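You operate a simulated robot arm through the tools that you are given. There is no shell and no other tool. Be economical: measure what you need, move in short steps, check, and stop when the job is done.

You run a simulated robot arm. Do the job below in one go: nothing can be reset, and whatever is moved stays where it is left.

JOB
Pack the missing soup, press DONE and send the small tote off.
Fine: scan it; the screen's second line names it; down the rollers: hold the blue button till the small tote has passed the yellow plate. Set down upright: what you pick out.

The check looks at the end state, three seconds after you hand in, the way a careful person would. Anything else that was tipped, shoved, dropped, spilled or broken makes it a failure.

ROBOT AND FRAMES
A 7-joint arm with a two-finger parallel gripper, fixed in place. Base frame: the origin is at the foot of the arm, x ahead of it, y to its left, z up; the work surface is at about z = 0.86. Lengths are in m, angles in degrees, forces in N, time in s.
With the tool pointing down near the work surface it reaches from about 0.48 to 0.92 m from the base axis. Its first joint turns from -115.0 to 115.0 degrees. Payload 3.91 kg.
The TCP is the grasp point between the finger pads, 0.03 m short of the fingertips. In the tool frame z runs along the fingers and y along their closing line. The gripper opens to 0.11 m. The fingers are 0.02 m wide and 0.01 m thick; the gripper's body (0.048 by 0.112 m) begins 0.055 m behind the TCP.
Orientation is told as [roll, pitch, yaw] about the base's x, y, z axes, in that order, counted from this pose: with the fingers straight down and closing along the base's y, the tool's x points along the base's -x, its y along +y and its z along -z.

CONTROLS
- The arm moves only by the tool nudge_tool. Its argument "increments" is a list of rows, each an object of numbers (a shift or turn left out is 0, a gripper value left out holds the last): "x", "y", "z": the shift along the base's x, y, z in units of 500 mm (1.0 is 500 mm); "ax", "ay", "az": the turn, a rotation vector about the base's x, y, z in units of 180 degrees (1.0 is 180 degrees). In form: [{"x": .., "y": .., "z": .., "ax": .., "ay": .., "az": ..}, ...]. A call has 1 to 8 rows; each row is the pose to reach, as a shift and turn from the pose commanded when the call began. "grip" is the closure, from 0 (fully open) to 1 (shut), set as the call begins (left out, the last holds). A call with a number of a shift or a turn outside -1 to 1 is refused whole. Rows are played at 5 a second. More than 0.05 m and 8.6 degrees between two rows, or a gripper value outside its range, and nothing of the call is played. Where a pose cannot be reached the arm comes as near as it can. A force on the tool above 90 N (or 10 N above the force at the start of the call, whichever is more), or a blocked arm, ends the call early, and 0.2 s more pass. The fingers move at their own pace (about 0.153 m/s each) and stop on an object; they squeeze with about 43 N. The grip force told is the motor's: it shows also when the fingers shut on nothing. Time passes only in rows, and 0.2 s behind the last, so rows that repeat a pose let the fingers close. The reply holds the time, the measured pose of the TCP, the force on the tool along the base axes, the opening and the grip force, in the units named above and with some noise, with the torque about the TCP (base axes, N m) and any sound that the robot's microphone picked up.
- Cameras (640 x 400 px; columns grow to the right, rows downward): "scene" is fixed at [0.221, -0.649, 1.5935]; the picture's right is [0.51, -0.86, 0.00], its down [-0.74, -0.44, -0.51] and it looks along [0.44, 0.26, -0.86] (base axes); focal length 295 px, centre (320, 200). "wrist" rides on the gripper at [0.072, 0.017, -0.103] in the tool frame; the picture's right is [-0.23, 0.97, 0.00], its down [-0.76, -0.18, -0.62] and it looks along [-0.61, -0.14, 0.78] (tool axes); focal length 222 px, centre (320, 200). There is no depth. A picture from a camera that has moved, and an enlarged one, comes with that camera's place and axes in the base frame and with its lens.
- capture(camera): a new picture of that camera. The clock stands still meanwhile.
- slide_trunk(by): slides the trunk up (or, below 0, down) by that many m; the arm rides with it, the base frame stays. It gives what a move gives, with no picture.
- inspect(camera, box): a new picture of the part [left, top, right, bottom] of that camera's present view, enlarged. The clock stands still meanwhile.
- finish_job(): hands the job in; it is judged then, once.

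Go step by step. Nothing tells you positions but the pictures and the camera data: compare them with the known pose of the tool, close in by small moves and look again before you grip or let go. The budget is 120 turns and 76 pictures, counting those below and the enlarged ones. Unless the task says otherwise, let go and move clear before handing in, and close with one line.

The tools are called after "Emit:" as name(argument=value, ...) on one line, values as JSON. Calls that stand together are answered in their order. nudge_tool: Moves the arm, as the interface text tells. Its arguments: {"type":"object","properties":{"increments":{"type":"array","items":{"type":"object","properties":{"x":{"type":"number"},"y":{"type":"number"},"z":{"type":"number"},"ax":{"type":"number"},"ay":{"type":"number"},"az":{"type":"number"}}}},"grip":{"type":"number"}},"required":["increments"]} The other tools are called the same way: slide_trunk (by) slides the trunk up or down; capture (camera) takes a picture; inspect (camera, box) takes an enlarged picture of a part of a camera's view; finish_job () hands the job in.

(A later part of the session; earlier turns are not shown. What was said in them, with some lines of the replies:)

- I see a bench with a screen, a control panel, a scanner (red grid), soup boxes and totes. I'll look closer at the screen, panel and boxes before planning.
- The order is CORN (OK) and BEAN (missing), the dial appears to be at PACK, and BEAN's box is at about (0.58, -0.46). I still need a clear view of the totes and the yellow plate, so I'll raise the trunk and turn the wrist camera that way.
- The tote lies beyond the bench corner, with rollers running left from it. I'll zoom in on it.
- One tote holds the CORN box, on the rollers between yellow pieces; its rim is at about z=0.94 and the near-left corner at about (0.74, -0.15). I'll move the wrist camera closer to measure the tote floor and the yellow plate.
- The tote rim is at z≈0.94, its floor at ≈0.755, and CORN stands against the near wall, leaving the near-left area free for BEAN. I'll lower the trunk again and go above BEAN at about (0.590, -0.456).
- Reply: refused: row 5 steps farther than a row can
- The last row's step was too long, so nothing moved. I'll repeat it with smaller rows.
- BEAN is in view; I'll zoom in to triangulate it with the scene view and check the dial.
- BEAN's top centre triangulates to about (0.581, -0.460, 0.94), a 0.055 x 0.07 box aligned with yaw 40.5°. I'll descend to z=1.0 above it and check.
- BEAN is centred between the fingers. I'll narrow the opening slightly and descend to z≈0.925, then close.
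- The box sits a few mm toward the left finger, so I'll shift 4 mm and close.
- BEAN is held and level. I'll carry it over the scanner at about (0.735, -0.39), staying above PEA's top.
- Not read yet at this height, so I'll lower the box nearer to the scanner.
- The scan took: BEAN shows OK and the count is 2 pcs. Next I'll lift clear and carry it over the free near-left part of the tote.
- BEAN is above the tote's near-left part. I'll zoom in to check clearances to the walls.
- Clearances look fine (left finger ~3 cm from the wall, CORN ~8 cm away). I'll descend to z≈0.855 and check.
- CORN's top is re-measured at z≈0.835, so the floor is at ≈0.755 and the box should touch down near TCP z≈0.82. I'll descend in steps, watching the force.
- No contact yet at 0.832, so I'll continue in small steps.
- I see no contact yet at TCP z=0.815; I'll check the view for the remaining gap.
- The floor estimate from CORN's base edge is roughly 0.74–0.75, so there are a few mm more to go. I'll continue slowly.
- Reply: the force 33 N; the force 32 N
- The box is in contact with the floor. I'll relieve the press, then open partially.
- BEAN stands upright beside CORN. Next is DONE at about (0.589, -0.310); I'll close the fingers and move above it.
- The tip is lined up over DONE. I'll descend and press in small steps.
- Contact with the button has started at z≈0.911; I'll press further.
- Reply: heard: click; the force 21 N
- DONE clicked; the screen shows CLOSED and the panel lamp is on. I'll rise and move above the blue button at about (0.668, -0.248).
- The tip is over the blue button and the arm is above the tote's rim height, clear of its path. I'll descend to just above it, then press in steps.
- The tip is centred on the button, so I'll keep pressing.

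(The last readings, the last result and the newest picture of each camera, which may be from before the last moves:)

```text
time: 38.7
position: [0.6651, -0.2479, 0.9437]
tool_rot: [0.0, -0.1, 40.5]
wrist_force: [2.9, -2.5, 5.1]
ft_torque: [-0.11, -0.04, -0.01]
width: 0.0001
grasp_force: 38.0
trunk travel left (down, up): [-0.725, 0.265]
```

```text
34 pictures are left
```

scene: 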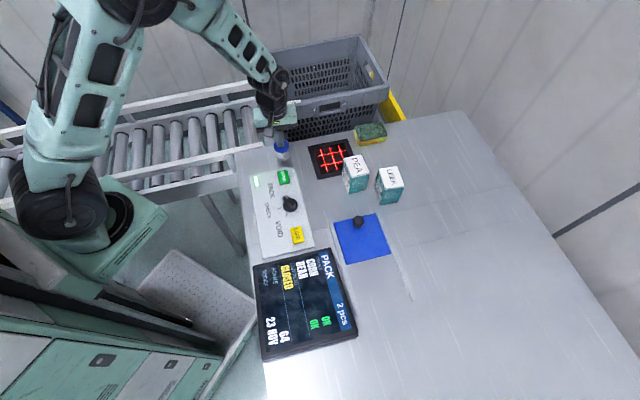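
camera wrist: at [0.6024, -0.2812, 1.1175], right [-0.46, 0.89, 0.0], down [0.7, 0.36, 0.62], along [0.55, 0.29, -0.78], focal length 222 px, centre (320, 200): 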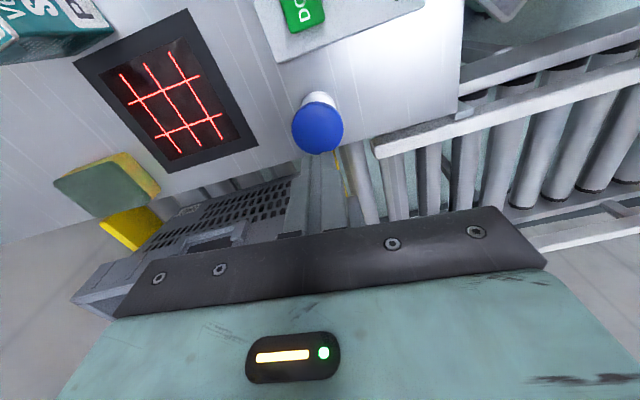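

The button is giving under light force but the tote hasn't moved. I'll look closely and press a bit further.

Emit:
nudge_tool(increments=[{"z": -0.006}, {"z": -0.01}])

Emit:
inspect(camera="scene", box=[220, 60, 400, 180])

```text
time: 39.3
position: [0.6646, -0.2476, 0.9389]
tool_rot: [0.0, -0.1, 40.5]
wrist_force: [3.8, 0.7, 6.3]
ft_torque: [0.02, -0.13, -0.01]
width: 0.0
grasp_force: 37.5
trunk travel left (down, up): [-0.725, 0.265]
```

```text
3.33 times, centred on (310, 120) of scene
camera zoom: at [0.221, -0.649, 1.5935], right [0.51, -0.86, 0.0], down [-0.74, -0.44, -0.51], along [0.44, 0.26, -0.86], focal length 983 px, centre (353, 467)
```

zoom: 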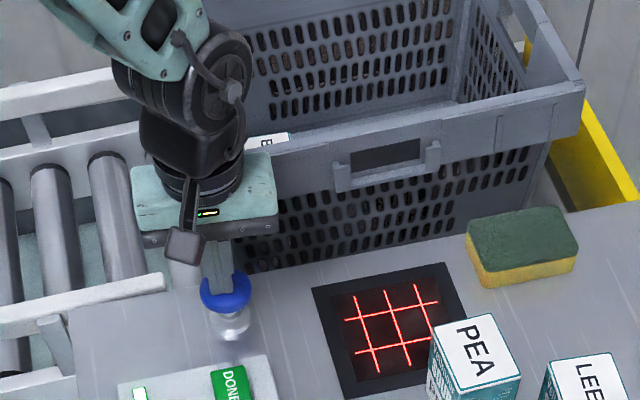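

The plunger is travelling down against a soft spring. I'll keep pressing.

Emit:
nudge_tool(increments=[{"z": -0.006}, {"z": -0.01}, {"z": -0.01}])

Emit:
inspect(camera="scene", box=[220, 60, 400, 180])

```text
time: 40.1
position: [0.6644, -0.2485, 0.9351]
tool_rot: [0.0, 0.0, 40.5]
wrist_force: [3.2, 1.8, 6.5]
ft_torque: [0.03, -0.07, 0.0]
width: 0.0
grasp_force: 37.7
trunk travel left (down, up): [-0.725, 0.265]
```

```text
3.33 times, centred on (310, 120) of scene
camera zoom: at [0.221, -0.649, 1.5935], right [0.51, -0.86, 0.0], down [-0.74, -0.44, -0.51], along [0.44, 0.26, -0.86], focal length 983 px, centre (353, 467)
```

zoom: 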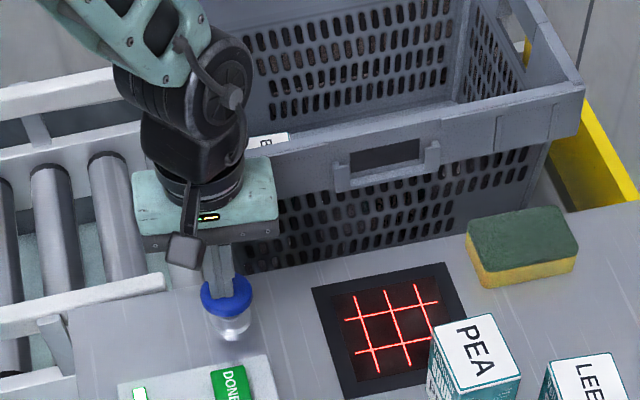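

Emit:
nudge_tool(increments=[{"z": -0.008}, {"z": -0.012}, {"z": -0.012}])

Emit:
inspect(camera="scene", box=[220, 60, 400, 180])

```text
time: 40.9
position: [0.6654, -0.2495, 0.9274]
tool_rot: [0.0, 0.0, 40.5]
wrist_force: [-0.4, 2.2, 8.1]
ft_torque: [0.05, 0.0, 0.01]
width: 0.0
grasp_force: 37.5
trunk travel left (down, up): [-0.725, 0.265]
```

```text
3.33 times, centred on (310, 120) of scene
camera zoom: at [0.221, -0.649, 1.5935], right [0.51, -0.86, 0.0], down [-0.74, -0.44, -0.51], along [0.44, 0.26, -0.86], focal length 983 px, centre (353, 467)
```

zoom: 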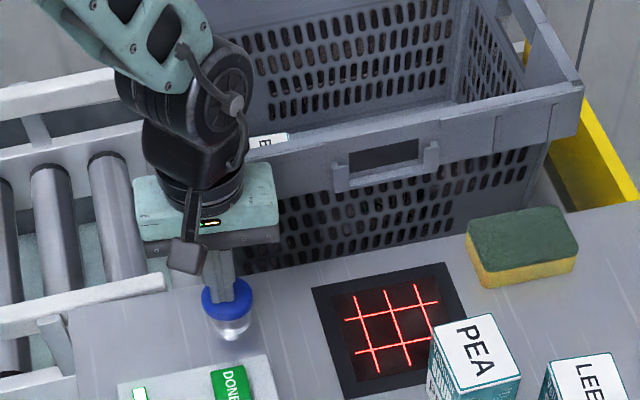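

The tote seems to have begun to move slightly. I'll press 2 mm more and hold a little.

Emit:
nudge_tool(increments=[{"z": -0.004}, {"z": -0.004}, {"z": -0.004}, {"z": -0.004}])

Emit:
capture(camera="scene")

```text
time: 41.9
position: [0.6653, -0.2488, 0.9266]
tool_rot: [0.0, 0.0, 40.5]
wrist_force: [-3.5, 0.0, 7.1]
ft_torque: [-0.03, 0.09, -0.01]
width: 0.0
grasp_force: 37.9
trunk travel left (down, up): [-0.725, 0.265]
```

```text
30 pictures are left
```

scene: 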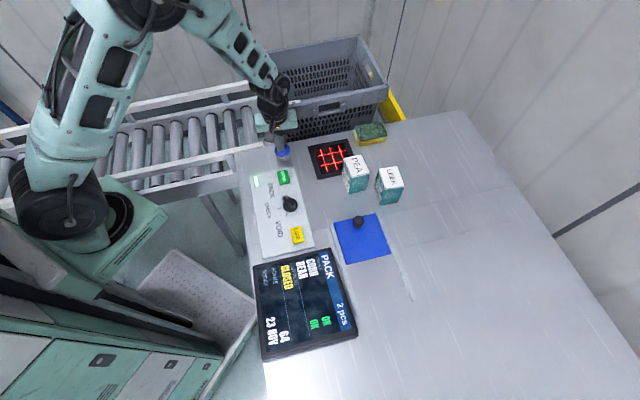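

Emit:
nudge_tool(increments=[{"z": 0}, {"z": 0}, {"z": 0}, {"z": 0}, {"z": 0}, {"z": 0}, {"z": 0}, {"z": 0}])

Emit:
inspect(camera="scene", box=[220, 60, 400, 180])

```text
time: 43.7
position: [0.665, -0.2483, 0.926]
tool_rot: [0.0, 0.0, 40.5]
wrist_force: [-1.1, -2.0, 9.1]
ft_torque: [-0.06, 0.07, -0.01]
width: 0.0
grasp_force: 37.4
trunk travel left (down, up): [-0.725, 0.265]
```

```text
3.33 times, centred on (310, 120) of scene
camera zoom: at [0.221, -0.649, 1.5935], right [0.51, -0.86, 0.0], down [-0.74, -0.44, -0.51], along [0.44, 0.26, -0.86], focal length 983 px, centre (353, 467)
```

zoom: 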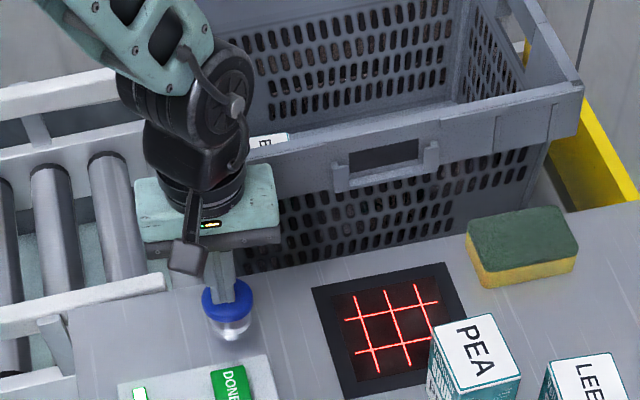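

The tote isn't moving, so the button isn't bottomed yet. I'll press deeper.

Emit:
nudge_tool(increments=[{"z": -0.006}, {"z": -0.012}, {"z": -0.012}])

Emit:
nudge_tool(increments=[{"z": -0.006}, {"z": -0.01}, {"z": -0.01}])

Emit:
inspect(camera="scene", box=[220, 60, 400, 180])

```text
time: 44.5
position: [0.6656, -0.2483, 0.9201]
tool_rot: [0.0, 0.0, 40.5]
wrist_force: [2.0, -4.7, 8.3]
ft_torque: [-0.14, -0.05, 0.02]
width: 0.0001
grasp_force: 37.4
trunk travel left (down, up): [-0.725, 0.265]
```

```text
time: 45.3
position: [0.6661, -0.2485, 0.9192]
tool_rot: [-0.2, -0.2, 40.5]
wrist_force: [-6.5, -2.0, 63.4]
ft_torque: [-0.08, 0.26, 0.03]
width: 0.0
grasp_force: 37.4
trunk travel left (down, up): [-0.725, 0.265]
```

```text
3.33 times, centred on (310, 120) of scene
camera zoom: at [0.221, -0.649, 1.5935], right [0.51, -0.86, 0.0], down [-0.74, -0.44, -0.51], along [0.44, 0.26, -0.86], focal length 983 px, centre (353, 467)
```

zoom: 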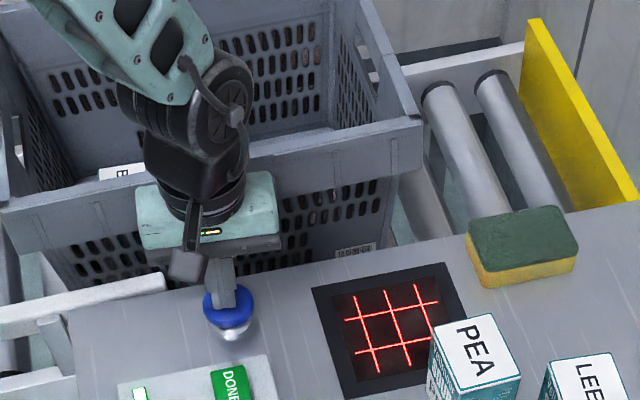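

The button bottomed and the tote is now moving left down the rollers. I'll check the whole scene for the yellow plate before holding longer.

Emit:
capture(camera="scene")

Emit:
capture(camera="wrist")

```text
27 pictures are left
```

scene: 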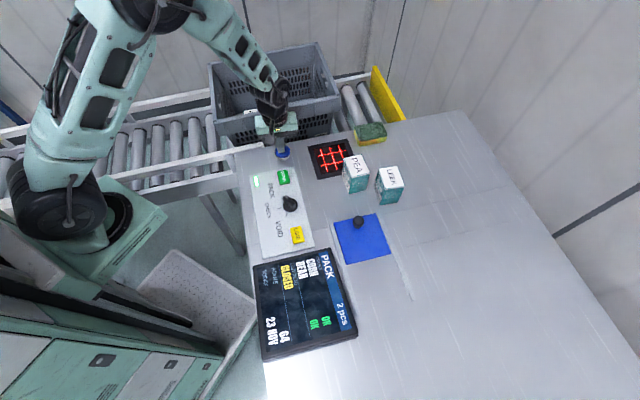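

```text
26 pictures are left
camera wrist: at [0.5987, -0.2827, 1.0219], right [-0.46, 0.89, 0.0], down [0.69, 0.36, 0.63], along [0.56, 0.28, -0.78], focal length 222 px, centre (320, 200)
```

wrist: 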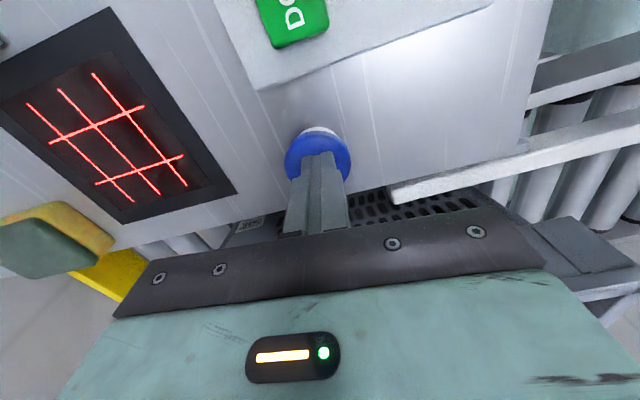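

The tote's rear end still has about 0.22 m to go to the plate at its former front end. I'll hold on about 1 s more.

Emit:
nudge_tool(increments=[{"z": 0}, {"z": 0}, {"z": 0}, {"z": 0}])

Emit:
capture(camera="scene")

```text
time: 46.3
position: [0.6656, -0.2486, 0.9188]
tool_rot: [-0.3, -0.1, 40.5]
wrist_force: [-4.8, -3.0, 69.2]
ft_torque: [-0.13, 0.22, -0.17]
width: 0.0002
grasp_force: 37.4
trunk travel left (down, up): [-0.725, 0.265]
```

```text
25 pictures are left
```

scene: 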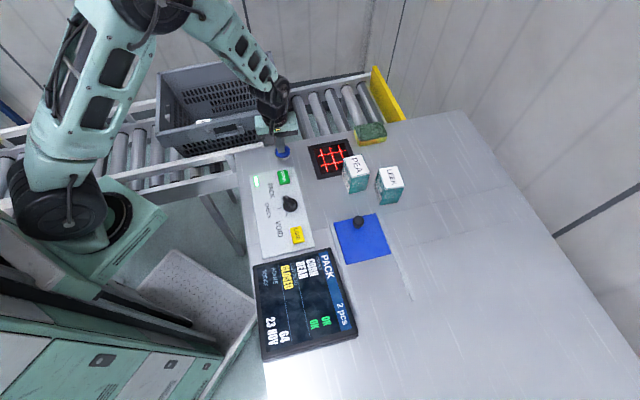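

Emit:
inspect(camera="scene", box=[140, 60, 320, 180])

Emit:
capture(camera="wrist")

```text
3.33 times, centred on (230, 120) of scene
camera zoom: at [0.221, -0.649, 1.5935], right [0.51, -0.86, 0.0], down [-0.74, -0.44, -0.51], along [0.44, 0.26, -0.86], focal length 983 px, centre (620, 467)
```

zoom: 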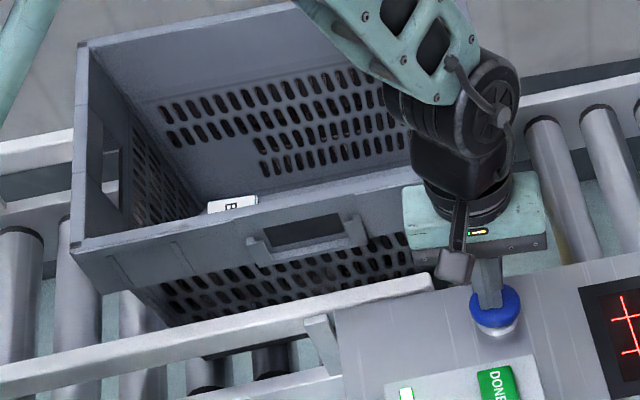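

```text
23 pictures are left
camera wrist: at [0.5986, -0.2827, 1.0218], right [-0.46, 0.89, -0.01], down [0.69, 0.36, 0.63], along [0.56, 0.28, -0.78], focal length 222 px, centre (320, 200)
```

wrist: 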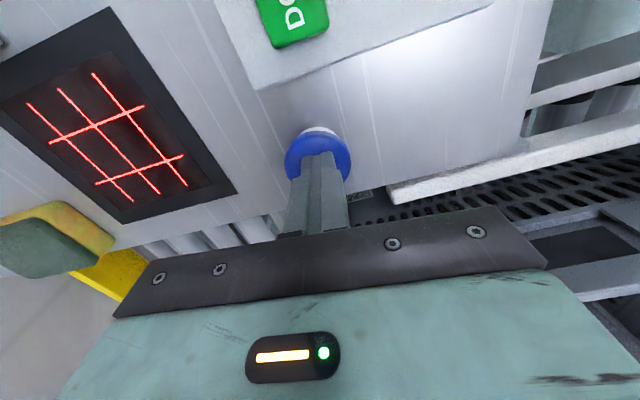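

The tote's rear is about 0.07 m short of the plate at 0.15 m/s. I'll hold about 0.8 s more, then look.

Emit:
nudge_tool(increments=[{"z": 0}, {"z": 0}, {"z": 0}])

Emit:
inspect(camera="scene", box=[140, 60, 320, 180])

```text
time: 47.1
position: [0.6652, -0.2489, 0.919]
tool_rot: [-0.4, -0.2, 40.6]
wrist_force: [-4.8, -2.9, 68.3]
ft_torque: [-0.08, 0.2, -0.11]
width: 0.0002
grasp_force: 37.8
trunk travel left (down, up): [-0.725, 0.265]
```

```text
3.33 times, centred on (230, 120) of scene
camera zoom: at [0.221, -0.649, 1.5935], right [0.51, -0.86, 0.0], down [-0.74, -0.44, -0.51], along [0.44, 0.26, -0.86], focal length 983 px, centre (620, 467)
```

zoom: 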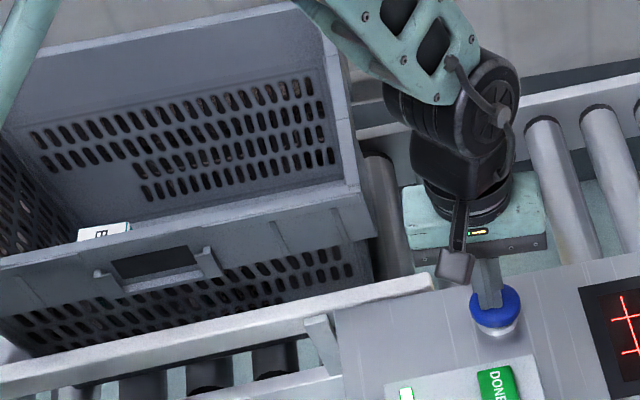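

The tote's rear is now about 0.08 m beyond its former front edge. I'll check with the wrist camera for the yellow plate.

Emit:
capture(camera="wrist")

Emit:
capture(camera="scene")

```text
21 pictures are left
camera wrist: at [0.5986, -0.2827, 1.0218], right [-0.46, 0.89, -0.01], down [0.69, 0.36, 0.63], along [0.56, 0.28, -0.78], focal length 222 px, centre (320, 200)
```

wrist: 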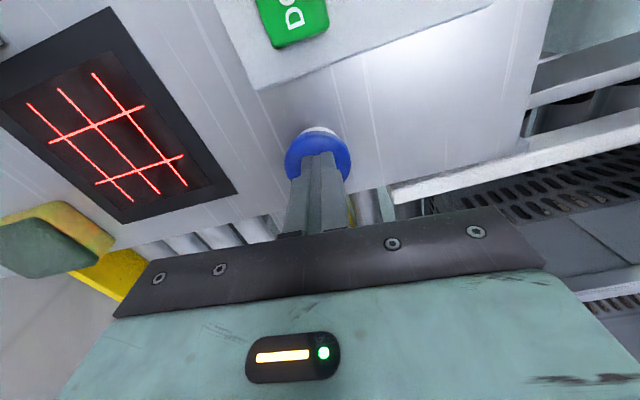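

```text
20 pictures are left
```

scene: 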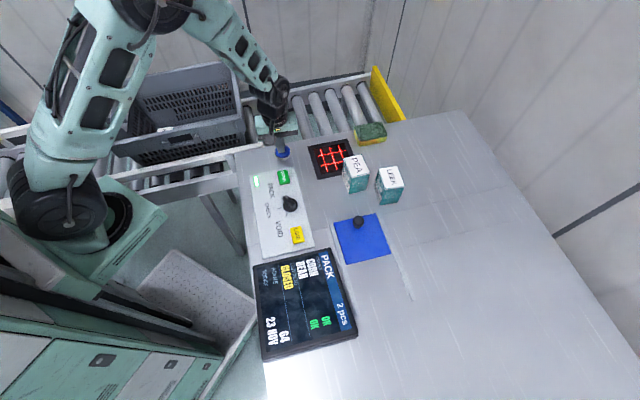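

The yellow plate is now uncovered and the tote's rear is about 0.1 m past it. I'll release the button, rise and look.

Emit:
nudge_tool(increments=[{"z": 0.06}, {"z": 0.14}, {"z": 0.22}, {"z": 0.3}, {"z": 0.38}, {"z": 0.44}])

Emit:
nudge_tool(increments=[{"x": -0.05, "y": -0.07}, {"x": -0.1, "y": -0.14}, {"x": -0.15, "y": -0.21}, {"x": -0.15, "y": -0.21}, {"x": -0.15, "y": -0.21}])

Emit:
capture(camera="scene")

Emit:
capture(camera="wrist")

```text
time: 48.5
position: [0.6639, -0.2482, 1.135]
tool_rot: [0.1, 0.0, 40.5]
wrist_force: [-0.2, 0.1, -0.7]
ft_torque: [0.01, 0.03, 0.0]
width: 0.0
grasp_force: 38.0
trunk travel left (down, up): [-0.725, 0.265]
```

```text
time: 49.7
position: [0.5905, -0.3536, 1.1331]
tool_rot: [-0.1, -0.1, 40.5]
wrist_force: [-0.4, 0.1, 0.2]
ft_torque: [0.01, 0.02, 0.01]
width: 0.0002
grasp_force: 38.1
trunk travel left (down, up): [-0.725, 0.265]
```

```text
19 pictures are left
```

scene: 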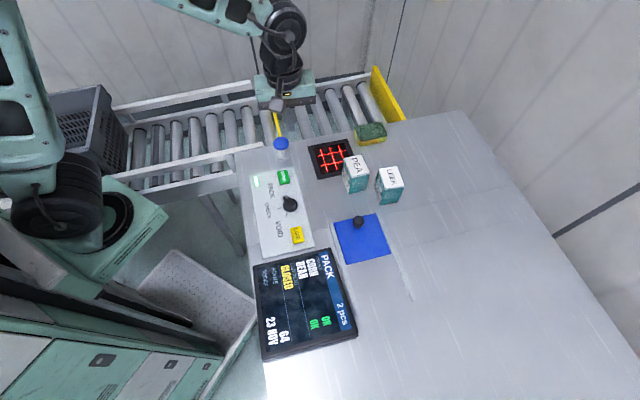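

```text
18 pictures are left
camera wrist: at [0.5244, -0.3882, 1.2369], right [-0.46, 0.89, 0.0], down [0.69, 0.36, 0.62], along [0.55, 0.29, -0.78], focal length 222 px, centre (320, 200)
```

wrist: 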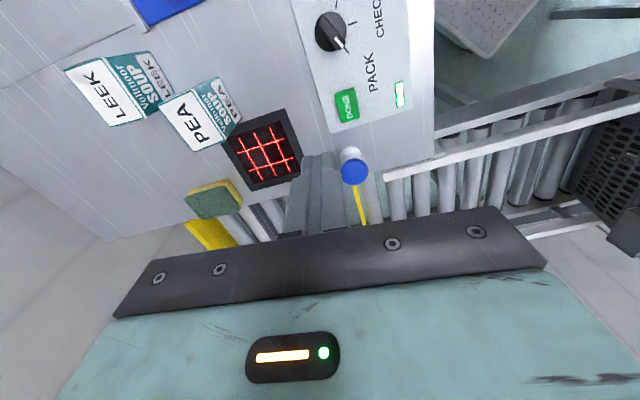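

The tote is well past the yellow strip and rolling on down the line. I'll wait and check that it comes to rest with both boxes upright, turning the wrist camera that way.

Emit:
nudge_tool(increments=[{"az": 0.045, "x": -0.02, "z": 0.05}, {"az": 0.09, "x": -0.04, "z": 0.1}, {"az": 0.135, "x": -0.06, "z": 0.15}, {"az": 0.18, "x": -0.06, "z": 0.2}, {"az": 0.225, "x": -0.06, "z": 0.25}, {"az": 0.27, "x": -0.06, "z": 0.3}, {"az": 0.3, "x": -0.06, "z": 0.3}, {"az": 0.3, "x": -0.06, "z": 0.3}])

Emit:
capture(camera="wrist")

Emit:
capture(camera="scene")

```text
time: 51.5
position: [0.5604, -0.3544, 1.286]
tool_rot: [0.0, 0.0, 94.6]
wrist_force: [1.0, -0.1, -0.8]
ft_torque: [0.0, -0.01, 0.02]
width: 0.0
grasp_force: 38.0
trunk travel left (down, up): [-0.725, 0.265]
```

```text
17 pictures are left
camera wrist: at [0.5491, -0.4275, 1.3887], right [-0.99, 0.15, 0.0], down [0.12, 0.77, 0.62], along [0.09, 0.62, -0.78], focal length 222 px, centre (320, 200)
```

wrist: 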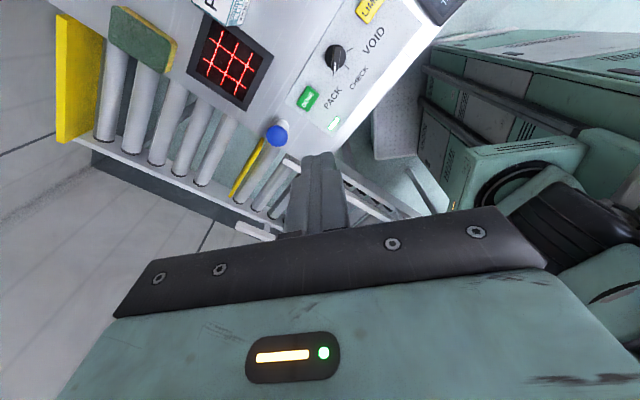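

```text
16 pictures are left
```

scene: 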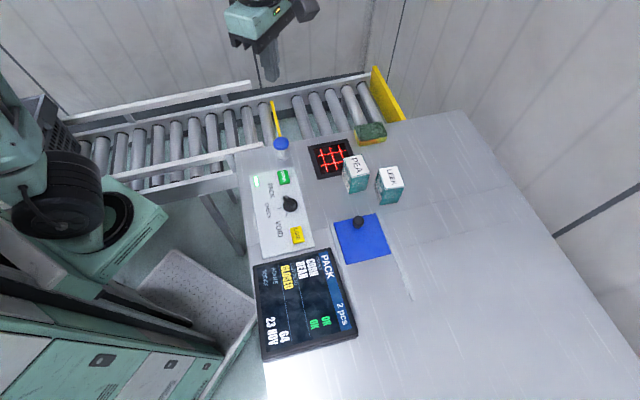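

The tote is moving on behind the arm's shoulder in this view. I'll swing the wrist camera over the conveyor to check that it rests properly.

Emit:
nudge_tool(increments=[{"x": 0.01, "y": 0.09, "az": 0.02}, {"x": 0.01, "y": 0.18, "az": 0.04}, {"x": 0.01, "y": 0.27, "az": 0.06}, {"x": 0.0, "y": 0.36, "az": 0.08}, {"x": -0.01, "y": 0.45, "az": 0.1}, {"x": -0.02, "y": 0.54, "az": 0.12}, {"x": -0.04, "y": 0.63, "az": 0.14}, {"x": -0.06, "y": 0.72, "az": 0.16}])

Emit:
capture(camera="wrist")

```text
time: 53.3
position: [0.5303, 0.0071, 1.2849]
tool_rot: [0.0, 0.1, 123.3]
wrist_force: [-0.1, -0.6, -0.2]
ft_torque: [-0.01, -0.03, -0.01]
width: 0.0
grasp_force: 37.5
trunk travel left (down, up): [-0.725, 0.265]
```

```text
15 pictures are left
camera wrist: at [0.5558, -0.0635, 1.3872], right [-0.94, -0.34, 0.0], down [-0.27, 0.73, 0.62], along [-0.21, 0.59, -0.78], focal length 222 px, centre (320, 200)
```

wrist: 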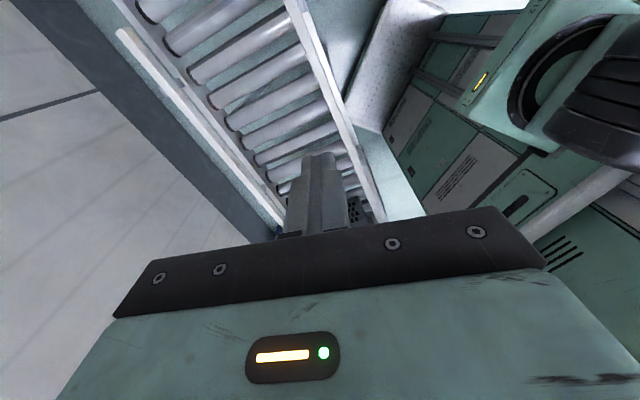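

Emit:
nudge_tool(increments=[{"x": -0.03, "y": 0.085}, {"x": -0.06, "y": 0.17}, {"x": -0.1, "y": 0.255}, {"x": -0.14, "y": 0.34}, {"x": -0.19, "y": 0.42}, {"x": -0.24, "y": 0.5}, {"x": -0.3, "y": 0.57}, {"x": -0.36, "y": 0.64}])

Emit:
capture(camera="wrist")

```text
time: 55.1
position: [0.348, 0.3268, 1.2833]
tool_rot: [0.1, 0.0, 123.2]
wrist_force: [0.8, 0.1, 0.1]
ft_torque: [0.05, 0.02, 0.01]
width: 0.0
grasp_force: 37.4
trunk travel left (down, up): [-0.725, 0.265]
```

```text
14 pictures are left
camera wrist: at [0.3745, 0.257, 1.3861], right [-0.94, -0.34, 0.0], down [-0.27, 0.73, 0.62], along [-0.21, 0.59, -0.78], focal length 222 px, centre (320, 200)
```

wrist: 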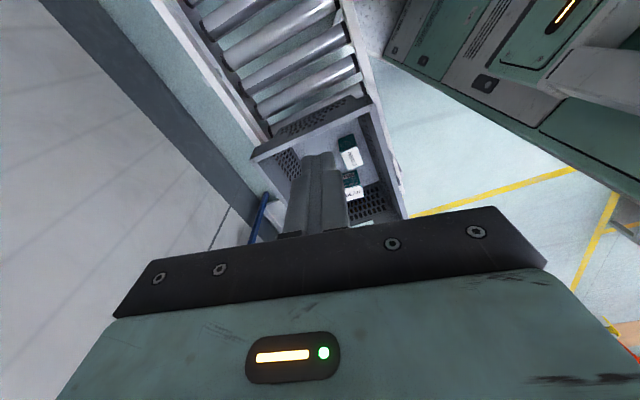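

Emit:
nudge_tool(increments=[{"z": 0}, {"z": 0}, {"z": 0}, {"z": 0}, {"z": 0}])

Emit:
inspect(camera="wrist", box=[230, 70, 430, 220])

```text
time: 56.3
position: [0.3489, 0.3275, 1.2822]
tool_rot: [0.0, 0.1, 123.2]
wrist_force: [0.0, -0.3, -0.2]
ft_torque: [-0.01, 0.0, 0.01]
width: 0.0002
grasp_force: 37.3
trunk travel left (down, up): [-0.725, 0.265]
```

```text
2.67 times, centred on (330, 145) of wrist
camera zoom: at [0.3746, 0.2572, 1.3862], right [-0.94, -0.34, 0.0], down [-0.27, 0.73, 0.62], along [-0.22, 0.58, -0.78], focal length 592 px, centre (293, 347)
```

zoom: 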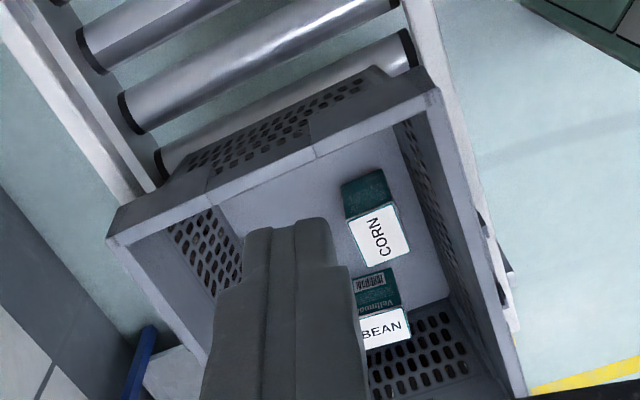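

The tote has come to rest at the end of the rollers with CORN and BEAN both upright inside. Nothing else was disturbed and the arm is clear, so I'm handing in.

Emit:
finish_job()

```text
The job is handed in.
```

The missing soup, BEAN, was scanned and packed upright next to CORN; I pressed DONE, and the small tote rolled past the yellow plate to rest at the end of the rollers.
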